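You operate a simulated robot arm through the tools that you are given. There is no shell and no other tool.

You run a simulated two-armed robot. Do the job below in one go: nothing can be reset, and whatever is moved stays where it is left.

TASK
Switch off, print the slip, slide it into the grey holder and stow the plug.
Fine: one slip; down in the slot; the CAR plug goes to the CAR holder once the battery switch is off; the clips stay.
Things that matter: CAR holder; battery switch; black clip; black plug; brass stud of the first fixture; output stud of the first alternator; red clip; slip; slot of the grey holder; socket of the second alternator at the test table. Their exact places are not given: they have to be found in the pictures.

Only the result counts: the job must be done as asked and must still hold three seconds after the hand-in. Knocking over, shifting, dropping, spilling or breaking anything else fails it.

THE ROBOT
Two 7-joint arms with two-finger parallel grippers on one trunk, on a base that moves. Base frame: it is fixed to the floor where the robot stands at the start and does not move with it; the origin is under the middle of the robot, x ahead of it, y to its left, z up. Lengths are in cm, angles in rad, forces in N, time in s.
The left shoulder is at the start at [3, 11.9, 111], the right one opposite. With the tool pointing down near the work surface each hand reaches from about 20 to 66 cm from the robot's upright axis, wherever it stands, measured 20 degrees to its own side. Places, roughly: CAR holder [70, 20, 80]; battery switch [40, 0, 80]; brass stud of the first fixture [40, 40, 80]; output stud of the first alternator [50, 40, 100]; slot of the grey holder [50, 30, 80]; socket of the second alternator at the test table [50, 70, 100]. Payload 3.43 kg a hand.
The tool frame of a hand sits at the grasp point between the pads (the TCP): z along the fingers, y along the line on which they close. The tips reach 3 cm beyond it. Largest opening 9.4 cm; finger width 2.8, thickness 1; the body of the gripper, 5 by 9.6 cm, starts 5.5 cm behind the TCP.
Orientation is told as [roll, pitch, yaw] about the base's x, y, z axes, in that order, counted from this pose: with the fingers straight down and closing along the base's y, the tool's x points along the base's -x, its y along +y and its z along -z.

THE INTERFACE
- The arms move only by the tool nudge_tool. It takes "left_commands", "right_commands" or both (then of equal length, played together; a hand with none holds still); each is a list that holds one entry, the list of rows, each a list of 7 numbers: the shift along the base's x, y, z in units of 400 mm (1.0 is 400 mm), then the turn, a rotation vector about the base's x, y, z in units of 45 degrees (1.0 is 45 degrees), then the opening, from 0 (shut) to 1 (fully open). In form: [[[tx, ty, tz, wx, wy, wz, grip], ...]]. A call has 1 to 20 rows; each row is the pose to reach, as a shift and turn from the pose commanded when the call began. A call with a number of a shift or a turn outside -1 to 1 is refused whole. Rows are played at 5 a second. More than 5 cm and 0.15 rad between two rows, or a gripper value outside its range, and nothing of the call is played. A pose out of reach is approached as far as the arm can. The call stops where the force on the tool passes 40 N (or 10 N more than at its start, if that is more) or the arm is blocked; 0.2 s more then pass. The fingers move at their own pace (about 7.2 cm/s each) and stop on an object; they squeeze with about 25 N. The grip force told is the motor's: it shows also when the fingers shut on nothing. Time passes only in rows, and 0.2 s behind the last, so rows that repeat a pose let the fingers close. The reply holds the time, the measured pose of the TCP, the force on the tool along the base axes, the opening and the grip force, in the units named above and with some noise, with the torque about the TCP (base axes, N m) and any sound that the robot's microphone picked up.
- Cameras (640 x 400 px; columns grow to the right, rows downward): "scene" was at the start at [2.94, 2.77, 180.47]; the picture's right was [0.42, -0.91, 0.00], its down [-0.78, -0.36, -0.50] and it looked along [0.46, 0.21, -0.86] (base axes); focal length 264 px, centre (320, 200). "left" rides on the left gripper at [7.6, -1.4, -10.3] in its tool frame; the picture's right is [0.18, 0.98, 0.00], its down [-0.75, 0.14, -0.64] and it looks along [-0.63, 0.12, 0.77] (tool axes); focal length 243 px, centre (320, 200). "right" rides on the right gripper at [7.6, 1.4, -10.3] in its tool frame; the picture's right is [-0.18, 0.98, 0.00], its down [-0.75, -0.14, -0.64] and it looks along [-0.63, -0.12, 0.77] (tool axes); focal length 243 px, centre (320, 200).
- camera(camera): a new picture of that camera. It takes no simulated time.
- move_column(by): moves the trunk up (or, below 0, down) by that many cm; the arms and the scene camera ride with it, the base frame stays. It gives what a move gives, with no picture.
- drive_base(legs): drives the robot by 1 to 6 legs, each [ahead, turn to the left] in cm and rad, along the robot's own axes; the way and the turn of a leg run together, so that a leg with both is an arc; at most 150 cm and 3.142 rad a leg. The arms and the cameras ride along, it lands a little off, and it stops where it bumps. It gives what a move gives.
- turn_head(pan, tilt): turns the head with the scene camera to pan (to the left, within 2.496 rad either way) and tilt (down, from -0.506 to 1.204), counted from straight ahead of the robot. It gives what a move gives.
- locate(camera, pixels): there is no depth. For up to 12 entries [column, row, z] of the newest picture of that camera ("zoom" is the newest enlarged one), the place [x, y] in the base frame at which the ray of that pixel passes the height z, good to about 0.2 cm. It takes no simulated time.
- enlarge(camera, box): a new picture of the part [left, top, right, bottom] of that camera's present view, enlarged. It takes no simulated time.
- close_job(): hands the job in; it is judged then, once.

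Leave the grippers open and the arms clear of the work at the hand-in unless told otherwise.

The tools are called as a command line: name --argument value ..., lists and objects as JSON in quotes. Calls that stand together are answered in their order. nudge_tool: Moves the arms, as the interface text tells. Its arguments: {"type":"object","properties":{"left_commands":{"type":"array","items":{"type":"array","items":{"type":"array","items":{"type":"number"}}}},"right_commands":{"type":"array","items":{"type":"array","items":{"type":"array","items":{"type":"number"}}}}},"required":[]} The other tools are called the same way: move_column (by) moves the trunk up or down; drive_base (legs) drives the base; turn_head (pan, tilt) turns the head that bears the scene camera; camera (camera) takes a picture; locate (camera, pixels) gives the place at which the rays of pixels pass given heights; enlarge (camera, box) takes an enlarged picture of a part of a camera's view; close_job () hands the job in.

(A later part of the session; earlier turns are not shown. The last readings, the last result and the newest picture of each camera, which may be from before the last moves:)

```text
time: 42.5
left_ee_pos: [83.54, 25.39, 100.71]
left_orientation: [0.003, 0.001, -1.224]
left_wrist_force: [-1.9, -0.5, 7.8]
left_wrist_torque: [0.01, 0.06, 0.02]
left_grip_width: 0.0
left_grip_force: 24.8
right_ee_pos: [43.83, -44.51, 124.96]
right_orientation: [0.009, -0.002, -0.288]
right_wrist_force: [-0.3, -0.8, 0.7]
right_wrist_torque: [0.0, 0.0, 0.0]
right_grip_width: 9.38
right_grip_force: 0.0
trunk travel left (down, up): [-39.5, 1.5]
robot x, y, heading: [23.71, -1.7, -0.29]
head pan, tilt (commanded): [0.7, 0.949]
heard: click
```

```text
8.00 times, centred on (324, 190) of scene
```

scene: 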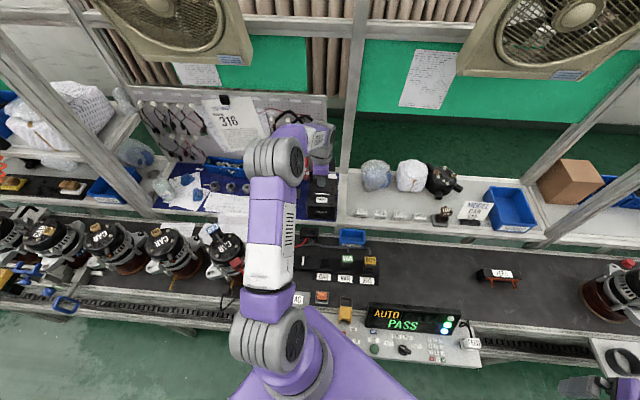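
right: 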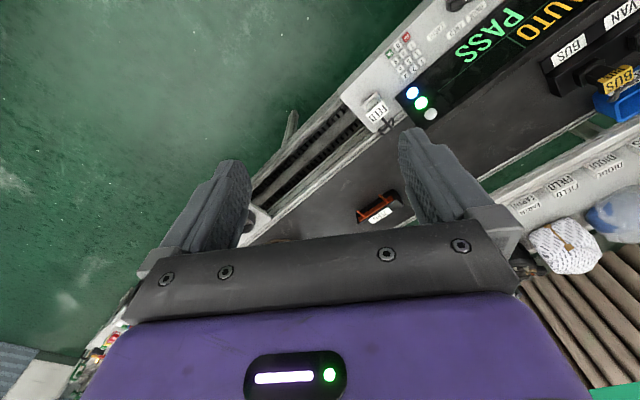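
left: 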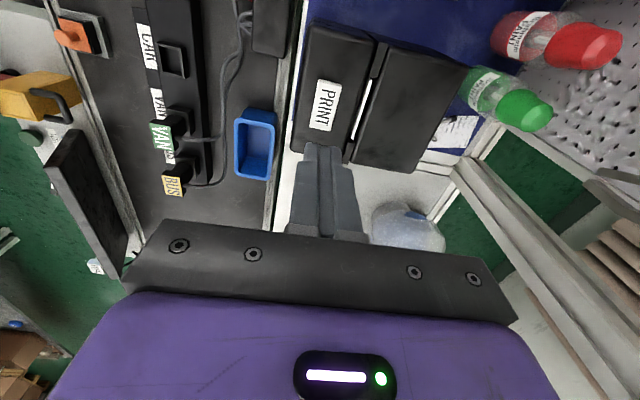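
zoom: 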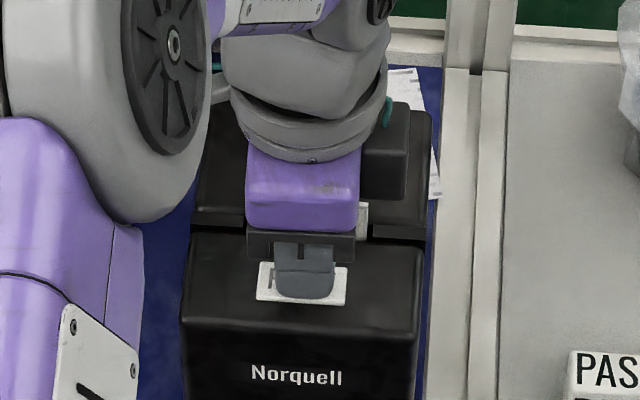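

A click was heard and a card-like slip ("TEST PASS…") is rising from the slit. I lift straight up and back, away from the slip.

nudge_tool --left_commands '[[[0, 0, 0.05, 0, 0, 0, 0], [-0.02, -0.007, 0.15, 0, 0, 0, 0], [-0.06, -0.02, 0.25, 0, 0, 0, 0], [-0.12, -0.04, 0.32, 0, 0, 0, 0.2], [-0.14, -0.05, 0.35, 0, 0, 0, 0.4], [-0.14, -0.05, 0.35, 0, 0, 0, 0.4], [-0.14, -0.05, 0.35, 0, 0, 0, 0.4]]]'

camera --camera "left"

enlarge --camera "scene" --box '[284, 165, 364, 215]'

```text
time: 44.1
left_ee_pos: [78.0, 23.24, 114.54]
left_orientation: [-0.001, 0.001, -1.222]
left_wrist_force: [-0.1, 0.7, -0.1]
left_wrist_torque: [0.01, -0.03, -0.03]
left_grip_width: 3.75
left_grip_force: 0.0
right_ee_pos: [43.96, -44.5, 124.95]
right_orientation: [0.008, -0.001, -0.29]
right_wrist_force: [-0.4, -0.8, 0.1]
right_wrist_torque: [-0.03, -0.01, -0.03]
right_grip_width: 9.4
right_grip_force: 0.0
trunk travel left (down, up): [-39.5, 1.5]
robot x, y, heading: [23.61, -1.9, -0.29]
head pan, tilt (commanded): [0.7, 0.949]
```

```text
taken
```

left: 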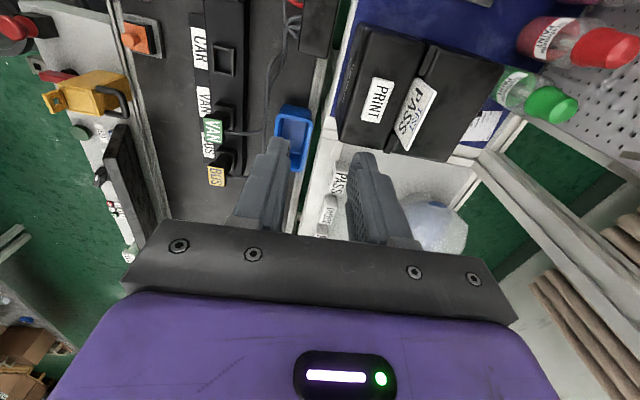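

```text
8.00 times, centred on (324, 190) of scene
```

zoom: 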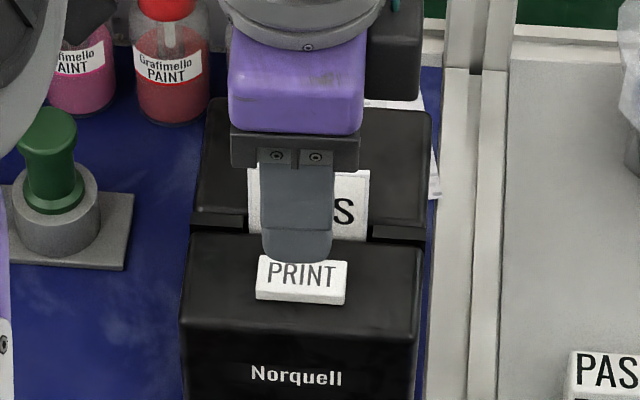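

The slip stands in the slit. I zoom on it in the left view to measure its tilt, height and edges.

enlarge --camera "left" --box '[340, 40, 500, 180]'

locate --camera "zoom" --pixels '[[320, 200, 98], [320, 200, 102]]'

```text
2.86 times, centred on (420, 110) of left
```

zoom: 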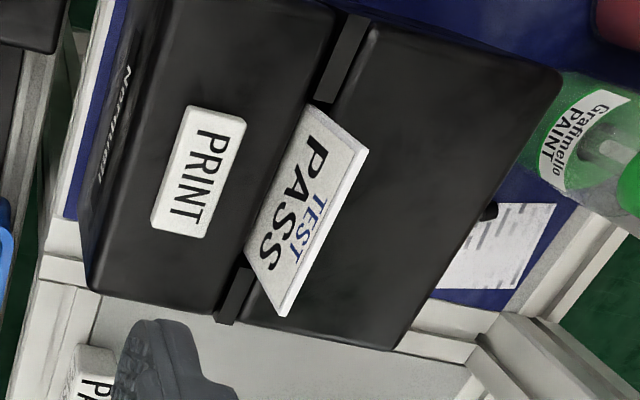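

```text
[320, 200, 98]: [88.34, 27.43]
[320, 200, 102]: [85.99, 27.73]
```

I locate the slip's top edge corners and its base at several heights to get its height and lean.

locate --camera "zoom" --pixels '[[364, 150, 98], [364, 150, 102], [364, 150, 106], [283, 312, 98], [283, 312, 102], [283, 312, 106], [310, 105, 97], [245, 250, 97], [370, 155, 102], [288, 316, 102]]'

enlarge --camera "scene" --box '[300, 165, 364, 205]'

locate --camera "zoom" --pixels '[[320, 200, 98], [320, 200, 102]]'

```text
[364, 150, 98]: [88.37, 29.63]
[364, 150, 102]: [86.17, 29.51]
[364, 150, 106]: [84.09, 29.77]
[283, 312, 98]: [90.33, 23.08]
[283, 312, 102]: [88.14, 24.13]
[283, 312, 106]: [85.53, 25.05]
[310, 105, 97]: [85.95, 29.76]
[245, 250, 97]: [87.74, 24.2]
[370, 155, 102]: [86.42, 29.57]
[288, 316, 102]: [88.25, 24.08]
```

```text
10.00 times, centred on (332, 185) of scene
```

zoom: 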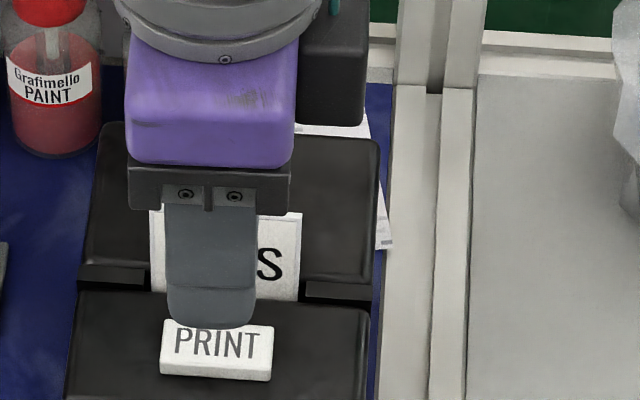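

```text
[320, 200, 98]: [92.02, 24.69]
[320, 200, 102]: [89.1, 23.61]
```

Slip: base mid (86.9, 27.0), vertical, top at z≈102.3, ~5.8 cm wide. It lies near the limit of reach, so I drive 5 cm closer first (hand is well above the slip).

drive_base --legs '[[5, 0]]'

camera --camera "left"

camera --camera "scene"

```text
time: 44.9
left_ee_pos: [79.13, 23.24, 114.61]
left_orientation: [0.0, 0.001, -1.214]
left_wrist_force: [0.7, -0.3, 0.3]
left_wrist_torque: [0.0, 0.02, 0.02]
left_grip_width: 3.77
left_grip_force: 0.1
right_ee_pos: [45.8, -44.92, 124.81]
right_orientation: [0.006, 0.001, -0.282]
right_wrist_force: [1.7, -0.1, 0.4]
right_wrist_torque: [0.0, 0.05, -0.03]
right_grip_width: 9.4
right_grip_force: 0.0
trunk travel left (down, up): [-39.5, 1.5]
robot x, y, heading: [24.35, -2.27, -0.286]
head pan, tilt (commanded): [0.7, 0.949]
stopped in leg 1: the robot was blocked; the commanded pose is now the measured one
```

```text
taken
```

left: 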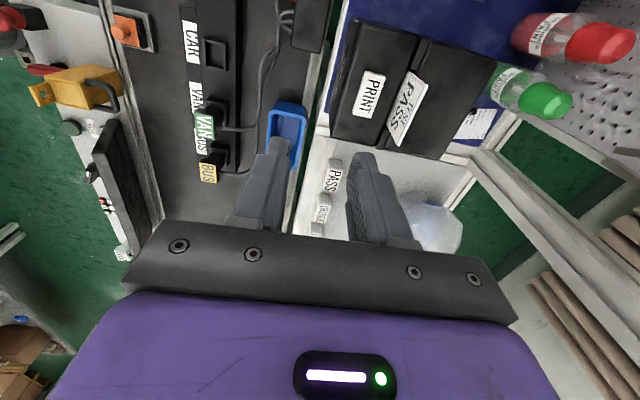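

```text
taken
```

scene: 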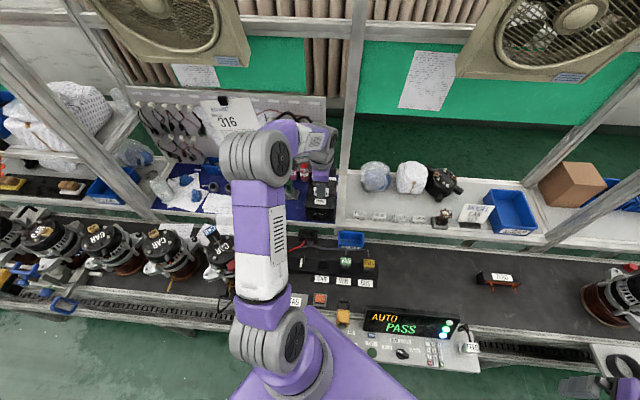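

The drive was blocked after ~1 cm (something under the bench). Nothing on the bench moved. I test the reach: move the hand over the slip but well above it (z≈118).

nudge_tool --left_commands '[[[0.05, 0.023, 0.04, 0, 0, 0, 0.45], [0.1, 0.046, 0.085, 0, 0, -0.01, 0.45], [0.15, 0.07, 0.085, 0, 0, -0.01, 0.45], [0.197, 0.0915, 0.085, 0, 0, -0.01, 0.45], [0.197, 0.0915, 0.085, 0, 0, -0.01, 0.45]]]'

camera --camera "left"

enlarge --camera "scene" --box '[284, 160, 364, 210]'

```text
time: 46.1
left_ee_pos: [86.76, 26.84, 118.01]
left_orientation: [0.001, 0.001, -1.221]
left_wrist_force: [-0.7, 0.6, 0.6]
left_wrist_torque: [0.03, 0.03, 0.01]
left_grip_width: 4.24
left_grip_force: 0.1
right_ee_pos: [45.25, -44.77, 124.99]
right_orientation: [0.007, 0.0, -0.281]
right_wrist_force: [0.2, 0.4, -0.4]
right_wrist_torque: [0.04, -0.06, 0.03]
right_grip_width: 9.42
right_grip_force: 0.0
trunk travel left (down, up): [-39.5, 1.5]
robot x, y, heading: [25.09, -2.21, -0.282]
head pan, tilt (commanded): [0.7, 0.949]
```

```text
taken
```

left: 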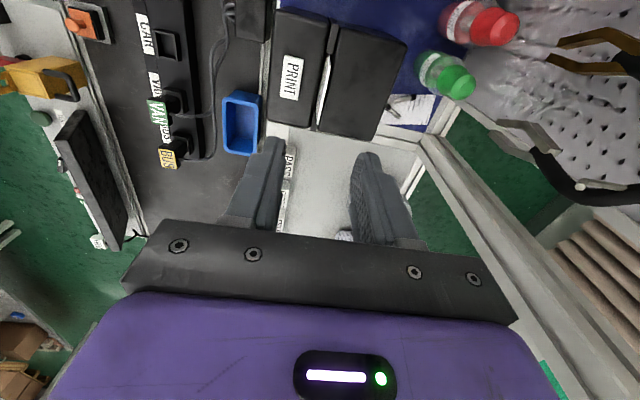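

```text
8.00 times, centred on (324, 185) of scene
```

zoom: 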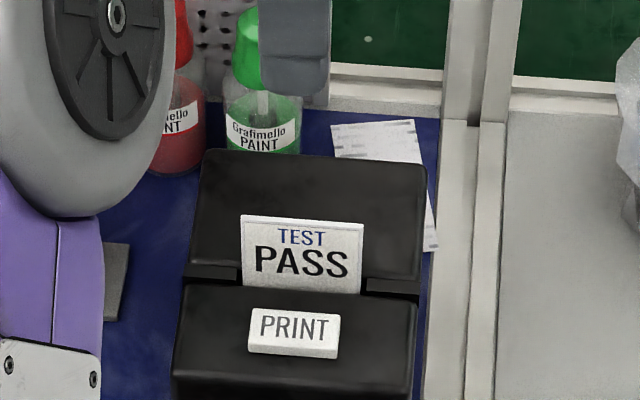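

Reach is fine here. In the left view the slip is almost edge-on near (323,92), right under the TCP line (320,94). I zoom to fine-align.

enlarge --camera "left" --box '[280, 40, 376, 140]'

locate --camera "zoom" --pixels '[[320, 200, 102], [320, 200, 97]]'

```text
4.00 times, centred on (328, 90) of left
```

zoom: 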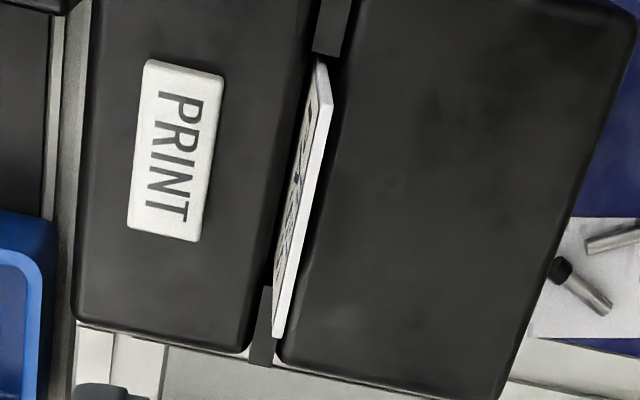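

```text
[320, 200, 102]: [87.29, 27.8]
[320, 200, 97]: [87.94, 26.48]
```

locate --camera "zoom" --pixels '[[324, 85, 102.3], [279, 330, 102.3], [302, 205, 102.3], [310, 65, 97], [302, 205, 101]]'

```text
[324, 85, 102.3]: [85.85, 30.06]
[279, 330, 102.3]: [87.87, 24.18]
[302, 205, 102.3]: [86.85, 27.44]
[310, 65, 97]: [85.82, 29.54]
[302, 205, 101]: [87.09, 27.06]
```

Slip's top-edge midpoint is (86.86, 27.12) and it is parallel to the finger pads. I descend with ~4.2 cm opening so the pads straddle the top 2 cm of the slip.

nudge_tool --left_commands '[[[0.0025, 0.006, -0.1, 0, 0, 0, 0.45], [0.0025, 0.006, -0.2, 0, 0, 0, 0.45], [0.0025, 0.006, -0.3, 0, 0, 0, 0.45], [0.0025, 0.006, -0.3675, 0, 0, 0, 0.45], [0.0025, 0.006, -0.3675, 0, 0, 0, 0.45]]]'

enlarge --camera "left" --box '[240, 60, 400, 180]'

enlarge --camera "scene" --box '[284, 160, 364, 210]'

```text
time: 47.3
left_ee_pos: [86.74, 27.19, 103.28]
left_orientation: [0.0, 0.003, -1.221]
left_wrist_force: [0.2, 0.1, 0.3]
left_wrist_torque: [0.02, -0.03, -0.03]
left_grip_width: 4.22
left_grip_force: 0.0
right_ee_pos: [45.44, -44.84, 124.87]
right_orientation: [0.008, 0.002, -0.281]
right_wrist_force: [-0.1, -0.4, -0.6]
right_wrist_torque: [0.02, 0.01, 0.01]
right_grip_width: 9.41
right_grip_force: 0.1
trunk travel left (down, up): [-39.5, 1.5]
robot x, y, heading: [24.98, -2.14, -0.286]
head pan, tilt (commanded): [0.7, 0.949]
```

```text
3.33 times, centred on (320, 120) of left
```

zoom: 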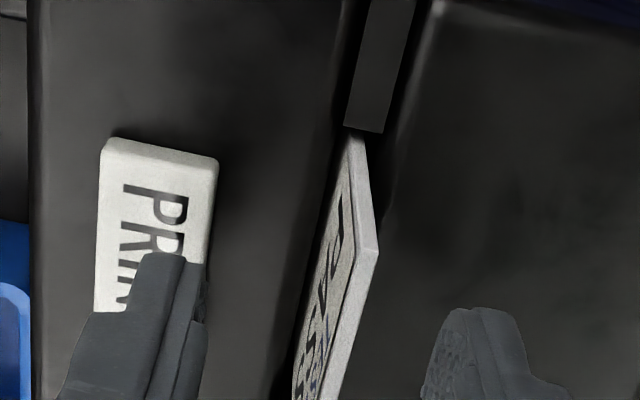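

```text
8.00 times, centred on (324, 185) of scene
```

zoom: 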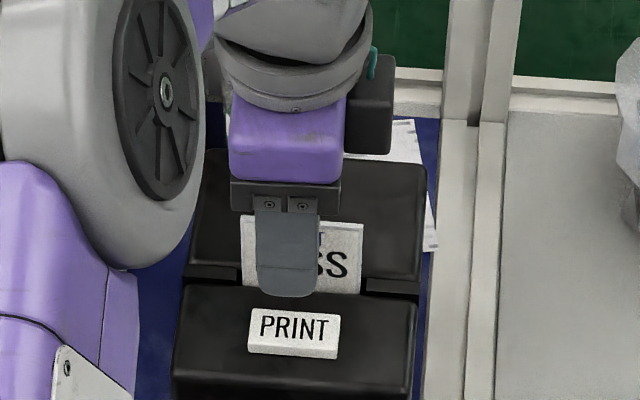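

The slip is between the pads. I close.

nudge_tool --left_commands '[[[0, 0, 0, 0, 0, 0, 0], [0, 0, 0, 0, 0, 0, 0], [0, 0, 0, 0, 0, 0, 0], [0, 0, 0, 0, 0, 0, 0]]]'

enlarge --camera "left" --box '[240, 60, 400, 180]'

```text
time: 48.3
left_ee_pos: [86.77, 27.25, 103.27]
left_orientation: [-0.001, 0.001, -1.221]
left_wrist_force: [0.2, 1.2, -1.0]
left_wrist_torque: [0.01, -0.02, 0.03]
left_grip_width: 0.05
left_grip_force: 24.9
right_ee_pos: [45.52, -44.81, 124.91]
right_orientation: [0.007, -0.001, -0.281]
right_wrist_force: [0.2, -0.8, -0.4]
right_wrist_torque: [-0.01, 0.0, -0.03]
right_grip_width: 9.41
right_grip_force: 0.1
trunk travel left (down, up): [-39.5, 1.5]
robot x, y, heading: [24.9, -2.26, -0.285]
head pan, tilt (commanded): [0.7, 0.949]
```

```text
3.33 times, centred on (320, 120) of left
```

zoom: 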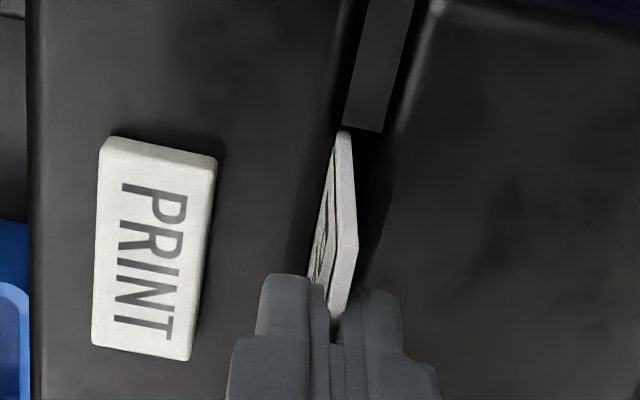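

Gripped (width 0.05 cm, slip visible between the pads). I pull up slowly 4 cm and check.

nudge_tool --left_commands '[[[0, 0, 0.0125, 0, 0, 0, 0], [0, 0, 0.025, 0, 0, 0, 0], [0, 0, 0.0375, 0, 0, 0, 0], [0, 0, 0.05, 0, 0, 0, 0], [0, 0, 0.0625, 0, 0, 0, 0], [0, 0, 0.075, 0, 0, 0, 0], [0, 0, 0.0875, 0, 0, 0, 0], [0, 0, 0.1, 0, 0, 0, 0]]]'

enlarge --camera "left" --box '[240, 60, 400, 180]'

enlarge --camera "scene" --box '[284, 160, 364, 210]'

```text
time: 50.1
left_ee_pos: [86.71, 27.21, 107.3]
left_orientation: [0.0, 0.002, -1.222]
left_wrist_force: [-0.5, -0.6, 0.2]
left_wrist_torque: [0.01, -0.02, 0.03]
left_grip_width: 0.06
left_grip_force: 24.9
right_ee_pos: [45.39, -44.8, 124.91]
right_orientation: [0.008, -0.001, -0.28]
right_wrist_force: [0.0, -0.5, -0.1]
right_wrist_torque: [0.01, 0.01, 0.0]
right_grip_width: 9.39
right_grip_force: 0.0
trunk travel left (down, up): [-39.5, 1.5]
robot x, y, heading: [24.99, -2.17, -0.285]
head pan, tilt (commanded): [0.7, 0.949]
```

```text
3.33 times, centred on (320, 120) of left
```

zoom: 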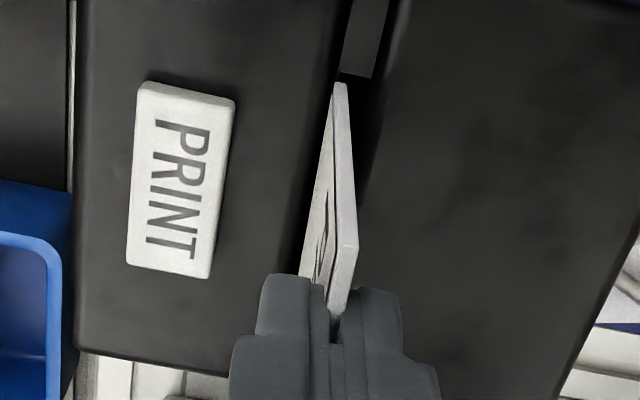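

```text
8.00 times, centred on (324, 185) of scene
```

zoom: 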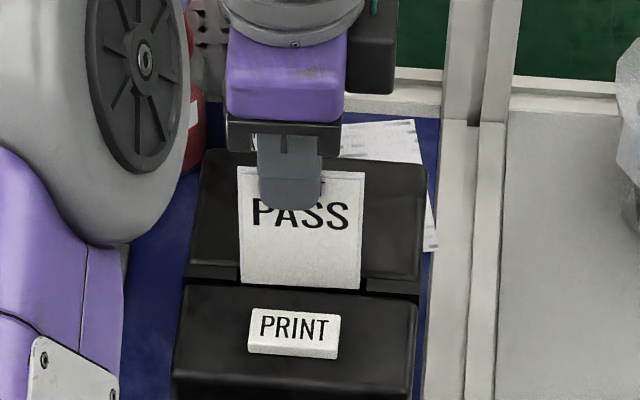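

The slip slides out cleanly. I continue pulling up another 7 cm.

nudge_tool --left_commands '[[[0, 0, 0.0175, 0, 0, 0, 0], [0, 0, 0.035, 0, 0, 0, 0], [0, 0, 0.0525, 0, 0, 0, 0], [0, 0, 0.07, 0, 0, 0, 0], [0, 0, 0.0875, 0, 0, 0, 0], [0, 0, 0.105, 0, 0, 0, 0], [0, 0, 0.1225, 0, 0, 0, 0], [0, 0, 0.14, 0, 0, 0, 0], [0, 0, 0.1575, 0, 0, 0, 0], [0, 0, 0.175, 0, 0, 0, 0]]]'

camera --camera "left"

enlarge --camera "scene" --box '[284, 140, 380, 210]'

```text
time: 52.3
left_ee_pos: [86.87, 27.19, 114.2]
left_orientation: [0.0, 0.0, -1.221]
left_wrist_force: [0.2, -0.1, -0.3]
left_wrist_torque: [0.01, 0.0, -0.02]
left_grip_width: 0.05
left_grip_force: 25.3
right_ee_pos: [45.32, -44.82, 124.84]
right_orientation: [0.007, 0.0, -0.281]
right_wrist_force: [-0.6, -0.1, 0.9]
right_wrist_torque: [0.01, 0.0, -0.01]
right_grip_width: 9.39
right_grip_force: 0.1
trunk travel left (down, up): [-39.5, 1.5]
robot x, y, heading: [25.06, -2.28, -0.283]
head pan, tilt (commanded): [0.7, 0.949]
```

```text
taken
```

left: 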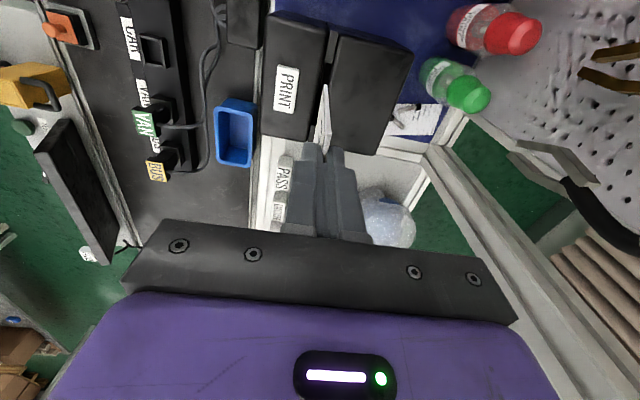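

```text
5.71 times, centred on (332, 175) of scene
```

zoom: 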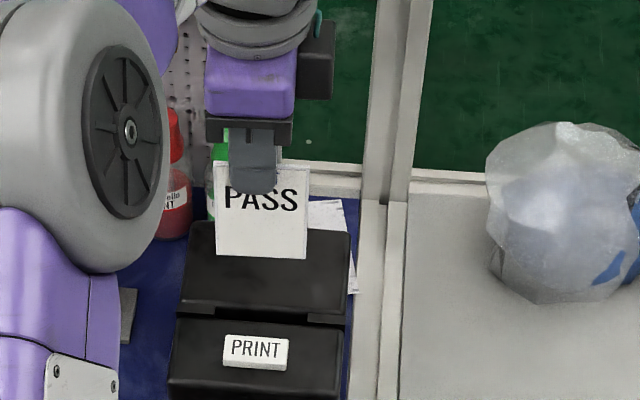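

The slip is free in the fingers. I estimate its bottom edge height from the scene picture (zoom (215,257)–(305,260)).

locate --camera "zoom" --pixels '[[216, 255, 100], [216, 255, 104], [306, 259, 100], [306, 259, 104], [214, 165, 113], [309, 167, 113]]'

```text
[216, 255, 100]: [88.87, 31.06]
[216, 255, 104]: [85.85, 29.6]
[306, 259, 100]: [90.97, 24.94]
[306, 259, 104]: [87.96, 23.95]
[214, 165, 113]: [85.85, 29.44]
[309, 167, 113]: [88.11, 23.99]
```

Slip is ~9 cm long (bottom ≈10.2 cm below TCP), vertical, centred ~0.4 cm to the right of the TCP. Now I bring it back over the bench toward the TAG holder, staying high.

nudge_tool --left_commands '[[[-0.05, 0.0, 0.07, 0, 0, 0, 0], [-0.15, 0.0, 0.1, 0, 0, 0, 0], [-0.25, 0.01, 0.12, 0, 0, 0, 0], [-0.35, 0.02, 0.12, 0, 0, 0, 0], [-0.45, 0.03, 0.12, 0, 0, 0, 0], [-0.55, 0.04, 0.12, 0, 0, 0, 0], [-0.65, 0.05, 0.12, 0, 0, 0, 0], [-0.75, 0.06, 0.12, 0, 0, 0, 0], [-0.83, 0.06, 0.12, 0, 0, 0, 0], [-0.83, 0.06, 0.12, 0, 0, 0, 0]]]'

camera --camera "left"

camera --camera "scene"

```text
time: 54.5
left_ee_pos: [53.61, 29.76, 119.04]
left_orientation: [0.002, 0.001, -1.222]
left_wrist_force: [0.2, -0.2, -0.6]
left_wrist_torque: [0.01, 0.0, 0.02]
left_grip_width: 0.07
left_grip_force: 24.8
right_ee_pos: [45.47, -44.73, 124.76]
right_orientation: [0.008, 0.0, -0.282]
right_wrist_force: [-0.2, -0.1, -0.3]
right_wrist_torque: [0.01, 0.0, -0.01]
right_grip_width: 9.39
right_grip_force: 0.1
trunk travel left (down, up): [-39.5, 1.5]
robot x, y, heading: [25.31, -2.32, -0.286]
head pan, tilt (commanded): [0.7, 0.949]
```

```text
taken
```

left: 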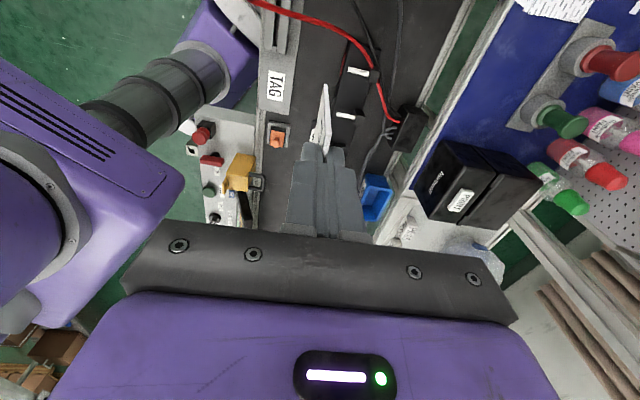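

```text
taken
```

scene: 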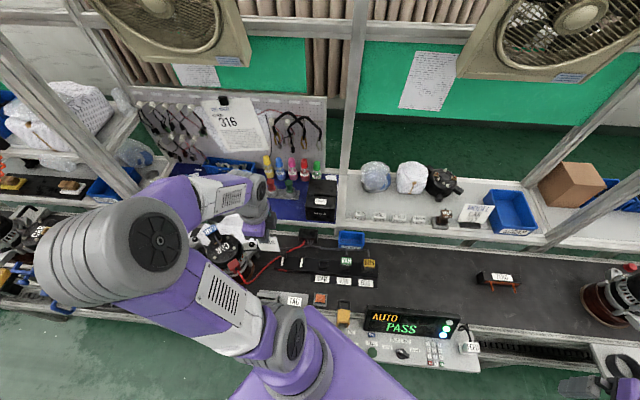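

In the left view the TAG holder is at (275,60), its slot block near the top (≈(280,30)). I zoom there.

enlarge --camera "left" --box '[220, 0, 380, 120]'

enlarge --camera "scene" --box '[230, 260, 326, 320]'

```text
3.33 times, centred on (300, 60) of left
```

zoom: 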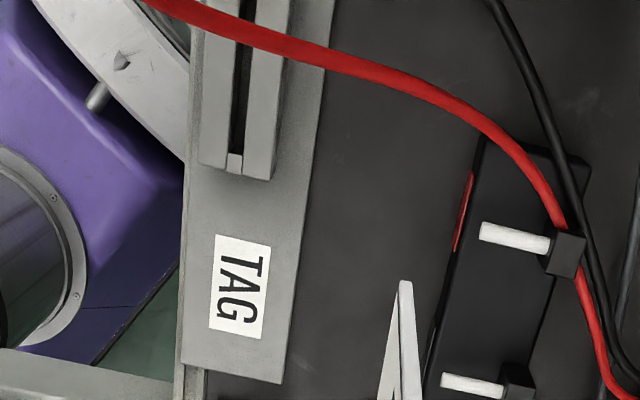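

```text
6.67 times, centred on (278, 290) of scene
```

zoom: 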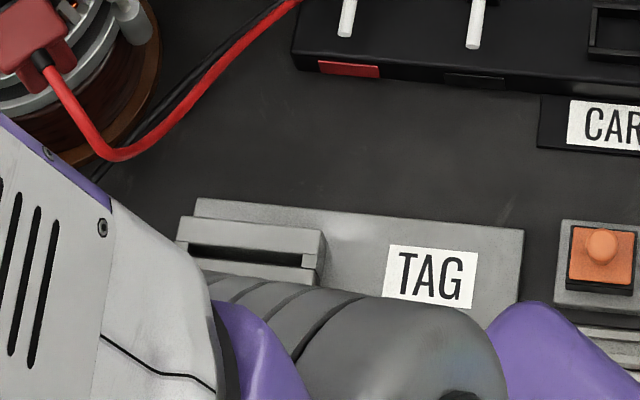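

The slot is a channel in the grey block. To judge clearance to the first alternator, its clips and cables, I zoom the scene there.

enlarge --camera "scene" --box '[190, 205, 318, 285]'

locate --camera "zoom" --pixels '[[70, 95, 98], [100, 150, 97], [235, 255, 95], [265, 330, 90], [440, 355, 83], [330, 345, 83], [390, 350, 83]]'

```text
5.00 times, centred on (254, 245) of scene
```

zoom: 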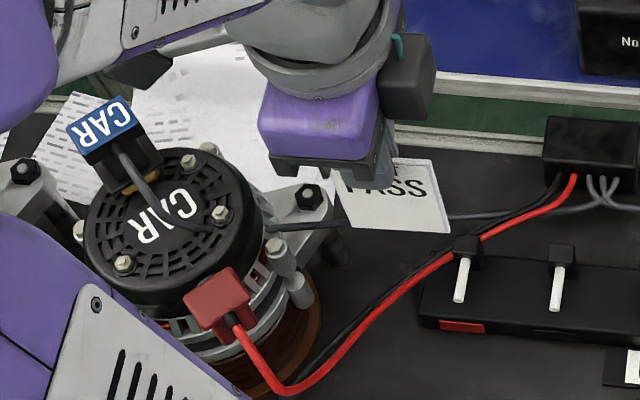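

```text
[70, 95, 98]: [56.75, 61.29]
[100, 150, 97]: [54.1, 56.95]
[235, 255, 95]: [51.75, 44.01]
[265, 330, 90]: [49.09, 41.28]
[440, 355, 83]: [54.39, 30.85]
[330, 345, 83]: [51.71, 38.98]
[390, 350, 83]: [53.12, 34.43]
```

The CAR plug (blue tag), red clip and cables are clearly seen; the red cable dips behind the slot block, ≥7 cm from the slot. I move the hand above the slot at height to see it in the left camera.

nudge_tool --left_commands '[[[-0.06, 0.03, 0, 0, 0, 0, 0], [-0.12, 0.06, 0, 0, 0, 0, 0], [-0.18, 0.09, 0, 0, 0, 0, 0], [-0.19, 0.1, 0, 0, 0, 0, 0], [-0.19, 0.1, 0, 0, 0, 0, 0]]]'

camera --camera "left"

enlarge --camera "scene" --box '[190, 240, 350, 340]'

```text
time: 55.7
left_ee_pos: [45.98, 33.76, 119.18]
left_orientation: [0.001, 0.0, -1.222]
left_wrist_force: [0.1, 0.6, 0.0]
left_wrist_torque: [0.04, 0.0, -0.01]
left_grip_width: 0.04
left_grip_force: 25.2
right_ee_pos: [45.42, -44.77, 124.87]
right_orientation: [0.007, 0.0, -0.283]
right_wrist_force: [-0.8, -0.8, 0.1]
right_wrist_torque: [0.01, 0.01, 0.02]
right_grip_width: 9.4
right_grip_force: 0.2
trunk travel left (down, up): [-39.5, 1.5]
robot x, y, heading: [25.06, -2.24, -0.285]
head pan, tilt (commanded): [0.7, 0.949]
```

```text
taken
```

left: 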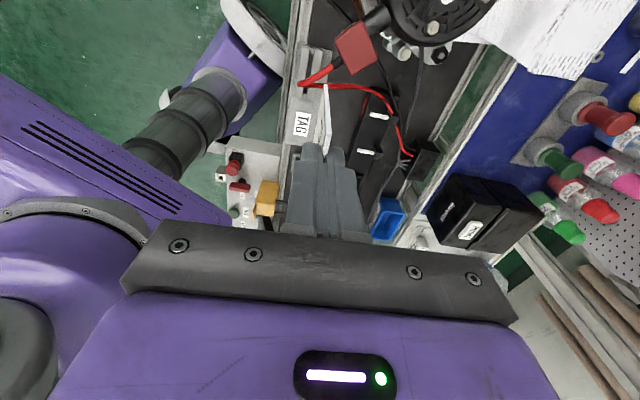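

```text
4.00 times, centred on (270, 290) of scene
```

zoom: 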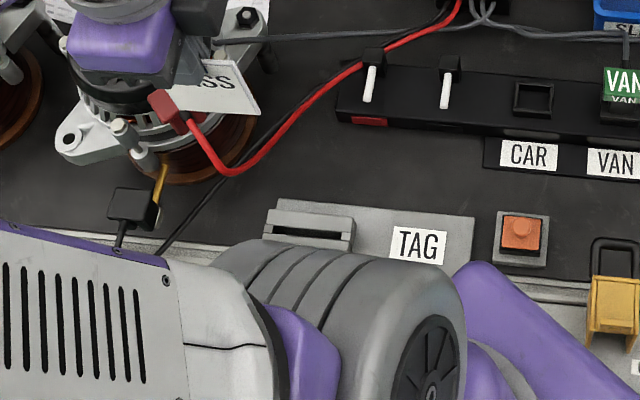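

I triangulate the red cable's bend (scene (248,283) and left (303,83)) and slot corners for collision avoidance.

enlarge --camera "left" --box '[260, 20, 420, 120]'

locate --camera "left" --pixels '[[303, 83, 81], [303, 83, 86], [303, 83, 91]]'

locate --camera "scene" --pixels '[[248, 283, 81], [248, 283, 86], [248, 283, 91], [267.1, 297.9, 83.5], [275.3, 298.7, 83.5]]'

```text
4.00 times, centred on (340, 70) of left
```

zoom: 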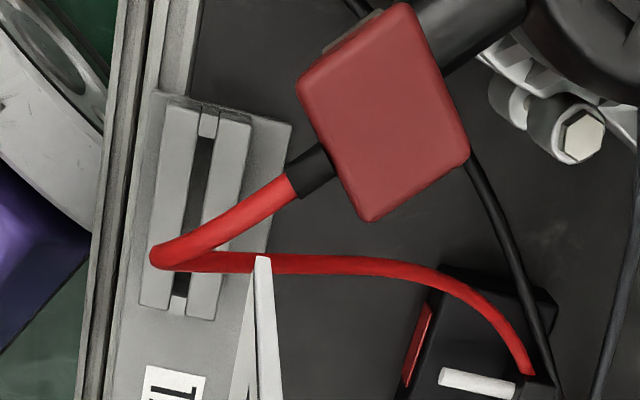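

```text
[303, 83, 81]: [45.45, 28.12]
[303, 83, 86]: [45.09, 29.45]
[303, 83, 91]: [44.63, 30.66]
```

```text
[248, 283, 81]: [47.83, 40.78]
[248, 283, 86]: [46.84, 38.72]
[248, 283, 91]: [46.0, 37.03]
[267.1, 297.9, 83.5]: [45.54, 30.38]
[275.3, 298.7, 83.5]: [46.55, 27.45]
```

The red cable seems to hang in the air above the slot area. I need its 3D course: I sample rays along it in the left zoom and in the scene.

locate --camera "zoom" --pixels '[[290, 185, 85], [290, 185, 100], [200, 240, 85], [200, 240, 100], [155, 257, 85], [155, 257, 100], [260, 263, 85], [260, 263, 100], [390, 268, 85], [390, 268, 100], [490, 320, 85], [490, 320, 100]]'

locate --camera "scene" --pixels '[[236.3, 271.3, 85], [236.3, 271.3, 100], [240, 277.5, 85], [240, 277.5, 100], [250, 283, 85], [250, 283, 100], [255, 280, 85], [255, 280, 100], [262.5, 272.5, 85], [262.5, 272.5, 100], [280, 256.3, 85], [280, 256.3, 100]]'

```text
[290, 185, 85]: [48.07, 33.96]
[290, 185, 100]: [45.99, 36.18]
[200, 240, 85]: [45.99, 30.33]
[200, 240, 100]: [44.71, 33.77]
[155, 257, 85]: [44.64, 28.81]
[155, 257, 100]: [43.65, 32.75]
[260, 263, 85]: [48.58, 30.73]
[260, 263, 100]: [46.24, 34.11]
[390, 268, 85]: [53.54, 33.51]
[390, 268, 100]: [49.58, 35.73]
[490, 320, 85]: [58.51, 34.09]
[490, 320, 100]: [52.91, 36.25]
```

```text
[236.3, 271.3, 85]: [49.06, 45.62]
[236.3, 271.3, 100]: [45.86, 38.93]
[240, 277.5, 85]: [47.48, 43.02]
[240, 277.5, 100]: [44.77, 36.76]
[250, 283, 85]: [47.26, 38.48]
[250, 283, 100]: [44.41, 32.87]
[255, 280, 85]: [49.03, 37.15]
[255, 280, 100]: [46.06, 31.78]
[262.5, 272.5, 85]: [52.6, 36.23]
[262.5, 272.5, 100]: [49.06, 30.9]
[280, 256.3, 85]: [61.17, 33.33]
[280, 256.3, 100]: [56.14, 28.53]
```

The red cable arcs through about (44, 33.5, 101) → (46.9, 33.2, 96) → (51.8, 34.3, 90), i.e. near the slot's left end. I'll need to keep clear on that side. Let me measure the slot precisely in zooms from both cameras.

enlarge --camera "scene" --box '[250, 282, 298, 312]'

locate --camera "zoom" --pixels '[[320, 200, 84]]'

enlarge --camera "left" --box '[284, 36, 348, 106]'

locate --camera "zoom" --pixels '[[320, 200, 84]]'

```text
13.33 times, centred on (274, 297) of scene
```

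zoom: 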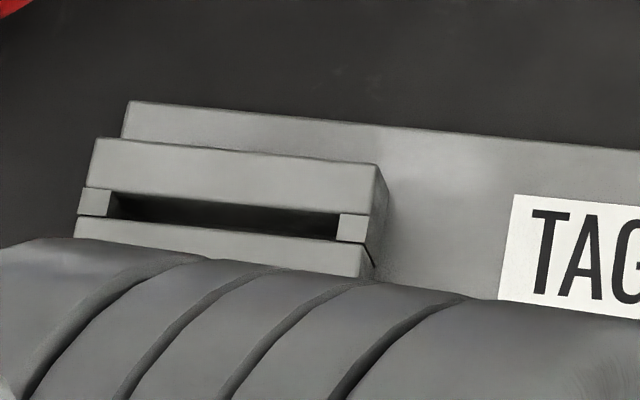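

```text
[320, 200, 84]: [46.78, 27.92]
```

```text
5.71 times, centred on (316, 71) of left
```

zoom: 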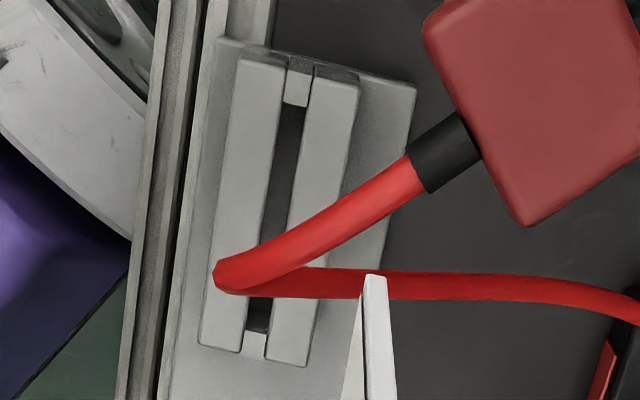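

```text
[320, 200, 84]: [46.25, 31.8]
```

I locate the channel's corners (left zoom) at two candidate heights, then the same in the scene.

locate --camera "zoom" --pixels '[[282, 103, 83], [304, 107, 83], [249, 326, 83], [268, 331, 83], [282, 103, 85], [304, 107, 85], [249, 326, 85], [268, 331, 85], [238, 58, 84], [357, 75, 84], [200, 345, 84], [306, 366, 84]]'

locate --camera "scene" --pixels '[[258.7, 298.1, 83], [275.4, 299.4, 83], [258.2, 296.4, 83], [275.6, 298.1, 83], [258.7, 298.1, 85], [275.4, 299.4, 85], [258.2, 296.4, 85], [275.6, 298.1, 85], [256.2, 296.2, 84], [278.2, 297.9, 84], [257.2, 292.4, 84], [278.3, 294.3, 84]]'

```text
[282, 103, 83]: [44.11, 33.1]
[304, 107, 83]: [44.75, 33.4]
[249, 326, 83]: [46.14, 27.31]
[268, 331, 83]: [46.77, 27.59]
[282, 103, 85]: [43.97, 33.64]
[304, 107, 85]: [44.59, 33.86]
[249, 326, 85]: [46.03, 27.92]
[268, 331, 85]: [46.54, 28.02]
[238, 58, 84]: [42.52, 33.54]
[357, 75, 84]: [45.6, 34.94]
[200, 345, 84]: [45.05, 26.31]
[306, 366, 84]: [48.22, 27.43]
```

```text
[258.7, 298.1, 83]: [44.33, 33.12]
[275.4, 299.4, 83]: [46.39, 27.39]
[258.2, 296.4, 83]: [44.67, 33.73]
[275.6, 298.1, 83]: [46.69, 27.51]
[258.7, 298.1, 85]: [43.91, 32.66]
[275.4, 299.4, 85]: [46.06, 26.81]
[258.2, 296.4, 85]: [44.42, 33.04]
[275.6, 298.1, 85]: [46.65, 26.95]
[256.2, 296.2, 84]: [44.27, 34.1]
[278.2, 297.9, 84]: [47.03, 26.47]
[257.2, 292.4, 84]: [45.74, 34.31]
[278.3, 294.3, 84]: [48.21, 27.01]
```

Channel: centre (45.48, 30.40), top z≈83, ~6.1 × 0.68 cm. To keep the gripper body away from the red cable I turn the hand by 180° (slip then sits on the cable side, body on the other). I first shift right, staying high, rotating in steps.

nudge_tool --left_commands '[[[0.02, -0.06, 0, 0, 0, 0.167, 0], [0.04, -0.12, 0, 0, 0, 0.333, 0], [0.06, -0.18, 0, 0, 0, 0.5, 0], [0.08, -0.24, 0, 0, 0, 0.667, 0], [0.1, -0.29, 0, 0, 0, 0.833, 0], [0.12, -0.29, 0, 0, 0, 1.0, 0]]]'

nudge_tool --left_commands '[[[0, 0, 0, 0, 0, 0.167, 0], [0, 0, 0, 0, 0, 0.333, 0], [0, 0, 0, 0, 0, 0.5, 0], [0, 0, 0, 0, 0, 0.667, 0], [0, 0, 0, 0, 0, 0.833, 0], [0, 0, 0, 0, 0, 1.0, 0]]]'

nudge_tool --left_commands '[[[0, 0, 0, 0, 0, 0.167, 0], [0, 0, 0, 0, 0, 0.333, 0], [0, 0, 0, 0, 0, 0.5, 0], [0, 0, 0, 0, 0, 0.667, 0], [0, 0, 0, 0, 0, 0.833, 0], [0, 0, 0, 0, 0, 1.0, 0]]]'

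camera --camera "left"

```text
time: 57.1
left_ee_pos: [51.8, 22.43, 119.83]
left_orientation: [-0.001, 0.002, -0.436]
left_wrist_force: [-0.8, 1.0, 0.5]
left_wrist_torque: [-0.02, 0.0, 0.01]
left_grip_width: 0.04
left_grip_force: 24.8
left hand out of reach, approached as far as the arm can: row 3, 4, 5, 6
right_ee_pos: [45.52, -44.86, 124.93]
right_orientation: [0.007, -0.001, -0.281]
right_wrist_force: [0.1, 0.2, -0.9]
right_wrist_torque: [-0.01, -0.02, 0.01]
right_grip_width: 9.4
right_grip_force: 0.1
trunk travel left (down, up): [-39.5, 1.5]
robot x, y, heading: [24.69, -2.17, -0.285]
head pan, tilt (commanded): [0.7, 0.949]
```

```text
time: 58.5
left_ee_pos: [51.94, 22.43, 119.8]
left_orientation: [0.001, 0.002, 0.352]
left_wrist_force: [0.2, 0.6, 0.3]
left_wrist_torque: [0.03, -0.02, 0.0]
left_grip_width: 0.04
left_grip_force: 25.1
right_ee_pos: [45.48, -44.69, 125.06]
right_orientation: [0.008, 0.001, -0.281]
right_wrist_force: [-0.5, -1.2, 0.7]
right_wrist_torque: [-0.01, -0.02, -0.02]
right_grip_width: 9.4
right_grip_force: 0.1
trunk travel left (down, up): [-39.5, 1.5]
robot x, y, heading: [24.86, -1.91, -0.291]
head pan, tilt (commanded): [0.7, 0.949]
```

```text
time: 59.9
left_ee_pos: [51.91, 22.42, 119.83]
left_orientation: [0.001, 0.001, 1.138]
left_wrist_force: [-0.5, 0.1, 0.5]
left_wrist_torque: [0.0, 0.04, -0.01]
left_grip_width: 0.06
left_grip_force: 25.0
right_ee_pos: [45.47, -44.9, 124.94]
right_orientation: [0.005, -0.001, -0.281]
right_wrist_force: [-0.2, -0.8, -0.8]
right_wrist_torque: [0.0, 0.02, -0.03]
right_grip_width: 9.37
right_grip_force: 0.2
trunk travel left (down, up): [-39.5, 1.5]
robot x, y, heading: [24.9, -2.21, -0.28]
head pan, tilt (commanded): [0.7, 0.949]
```

```text
taken
```

left: 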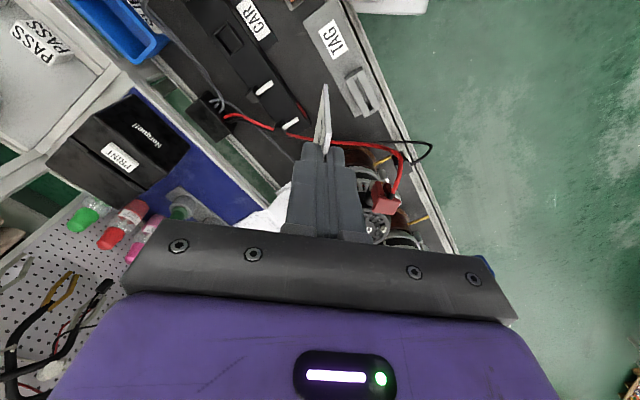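

Only a small reach limit (hand too near the body at that height); position stayed at (51.9, 22.4). One more 45° turn to reach yaw ≈1.92.

nudge_tool --left_commands '[[[0, 0, 0, 0, 0, 0.167, 0], [0, 0, 0, 0, 0, 0.333, 0], [0, 0, 0, 0, 0, 0.5, 0], [0, 0, 0, 0, 0, 0.667, 0], [0, 0, 0, 0, 0, 0.833, 0], [0, 0, 0, 0, 0, 0.99, 0], [0, 0, 0, 0, 0, 0.99, 0]]]'

camera --camera "left"

enlarge --camera "scene" --box '[190, 200, 350, 300]'

```text
time: 61.5
left_ee_pos: [51.81, 22.49, 119.79]
left_orientation: [0.001, 0.001, 1.914]
left_wrist_force: [-0.4, 0.1, -0.6]
left_wrist_torque: [-0.03, 0.02, -0.04]
left_grip_width: 0.03
left_grip_force: 25.2
right_ee_pos: [45.4, -44.86, 124.77]
right_orientation: [0.006, 0.0, -0.28]
right_wrist_force: [-1.6, 0.1, 1.5]
right_wrist_torque: [-0.03, 0.0, -0.01]
right_grip_width: 9.4
right_grip_force: 0.1
trunk travel left (down, up): [-39.5, 1.5]
robot x, y, heading: [24.74, -1.59, -0.283]
head pan, tilt (commanded): [0.7, 0.949]
```

```text
taken
```

left: 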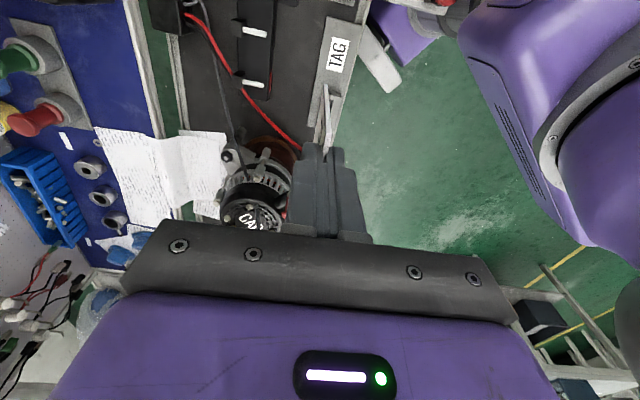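

```text
4.00 times, centred on (270, 250) of scene
```

zoom: 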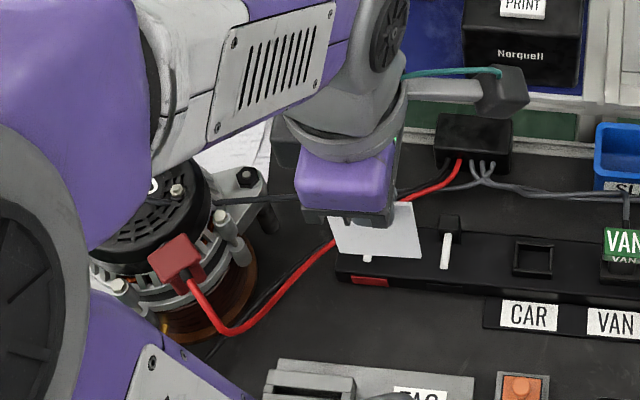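

The camera bracket is now on the right (safe) side. There is also a dark block on the gripper's left side; I zoom to see how far it extends.

enlarge --camera "scene" --box '[250, 205, 330, 265]'

enlarge --camera "left" --box '[160, 0, 400, 200]'

```text
6.67 times, centred on (290, 235) of scene
```

zoom: 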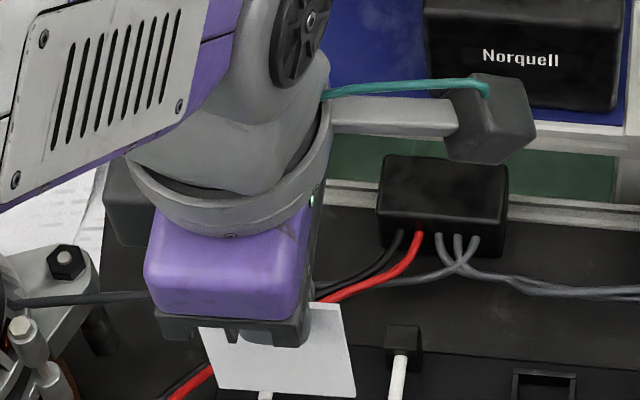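

```text
2.00 times, centred on (280, 100) of left
```

zoom: 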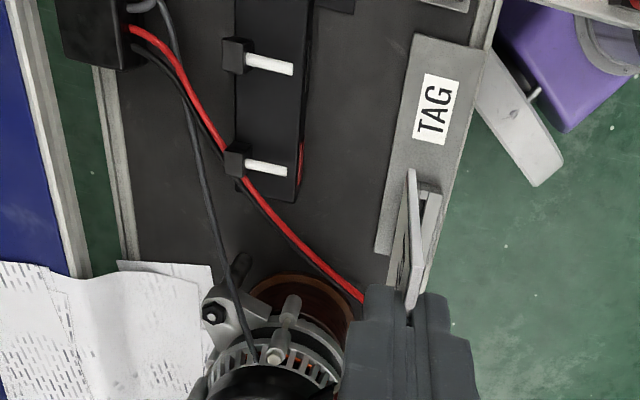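

The block reaches ~4.7 cm left of the axis at about 11 cm above TCP. A 4° lean of the hand to the right keeps everything clear of the cable, and the slip will settle straight when released. First I verify where the slip's bottom edge is relative to the TCP now.

enlarge --camera "scene" --box '[266, 225, 330, 265]'

locate --camera "zoom" --pixels '[[320, 200, 109.6]]'

```text
10.00 times, centred on (298, 245) of scene
```

zoom: 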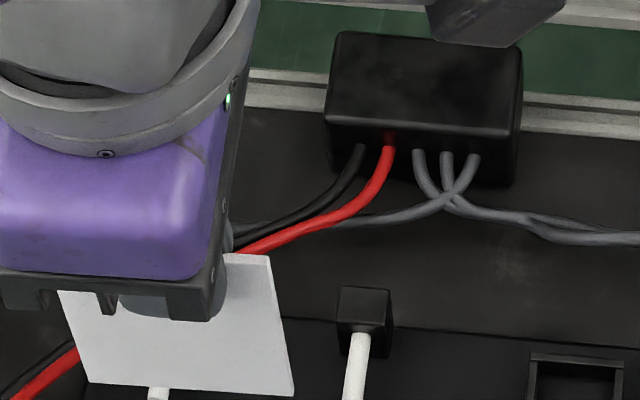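

```text
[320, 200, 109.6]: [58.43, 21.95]
```

locate --camera "zoom" --pixels '[[90, 381, 109.6], [294, 397, 109.6], [270, 256, 118.6], [60, 292, 118.0], [192, 389, 109.6]]'

enlarge --camera "left" --box '[280, 60, 376, 160]'

```text
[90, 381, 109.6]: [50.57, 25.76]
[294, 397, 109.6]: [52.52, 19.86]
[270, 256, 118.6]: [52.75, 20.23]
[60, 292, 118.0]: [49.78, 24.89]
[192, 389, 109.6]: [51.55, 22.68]
```

```text
4.00 times, centred on (328, 110) of left
```

zoom: 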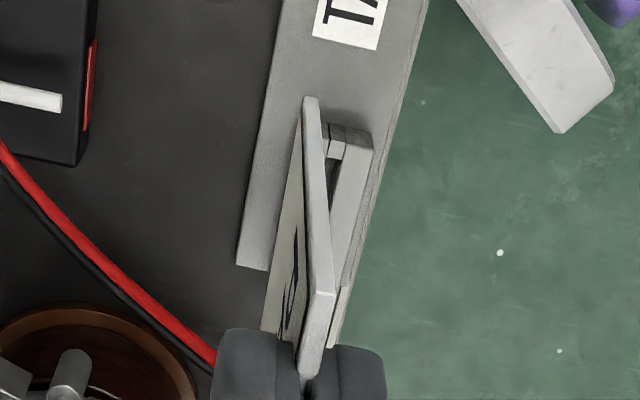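

Slip bottom centre is ≈0.4 cm toward +y' of the TCP, direction −71.7°, matching the slot. I apply the 4° lean and move to a point above the slot (slightly right of it), still high, then read the actual position.

nudge_tool --left_commands '[[[-0.03, 0.04, -0.03, 0.0418, 0.0152, 0, 0], [-0.06, 0.08, -0.06, 0.0835, 0.0304, 0, 0], [-0.1, 0.12, -0.09, 0.0835, 0.0304, 0, 0], [-0.142, 0.159, -0.12, 0.0835, 0.0304, 0, 0], [-0.142, 0.159, -0.12, 0.0835, 0.0304, 0, 0]]]'

camera --camera "left"

enlarge --camera "scene" --box '[206, 215, 334, 295]'

```text
time: 62.7
left_ee_pos: [48.54, 30.95, 116.31]
left_orientation: [0.0, -0.07, 1.91]
left_wrist_force: [-0.3, -0.1, 0.4]
left_wrist_torque: [-0.03, -0.01, -0.02]
left_grip_width: 0.07
left_grip_force: 25.3
left hand out of reach, approached as far as the arm can: row 1, 2, 3, 4, 5
right_ee_pos: [45.43, -44.84, 124.9]
right_orientation: [0.007, 0.0, -0.281]
right_wrist_force: [0.3, -0.7, -1.3]
right_wrist_torque: [-0.02, 0.04, 0.0]
right_grip_width: 9.38
right_grip_force: 0.0
trunk travel left (down, up): [-39.5, 1.5]
robot x, y, heading: [24.41, -2.01, -0.281]
head pan, tilt (commanded): [0.7, 0.949]
```

```text
taken
```

left: 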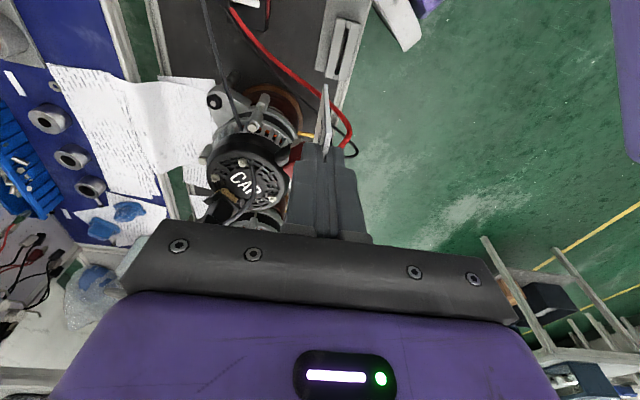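

```text
5.00 times, centred on (270, 255) of scene
```

zoom: 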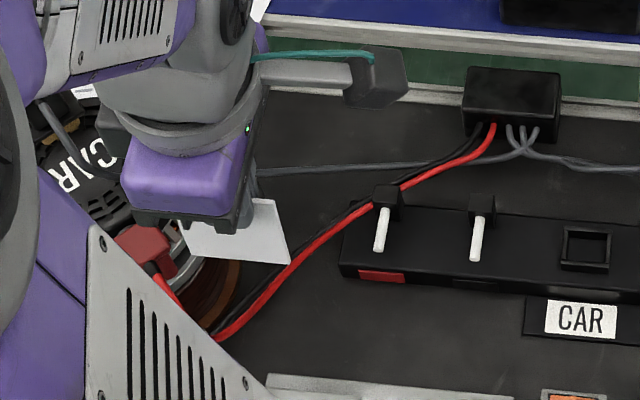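

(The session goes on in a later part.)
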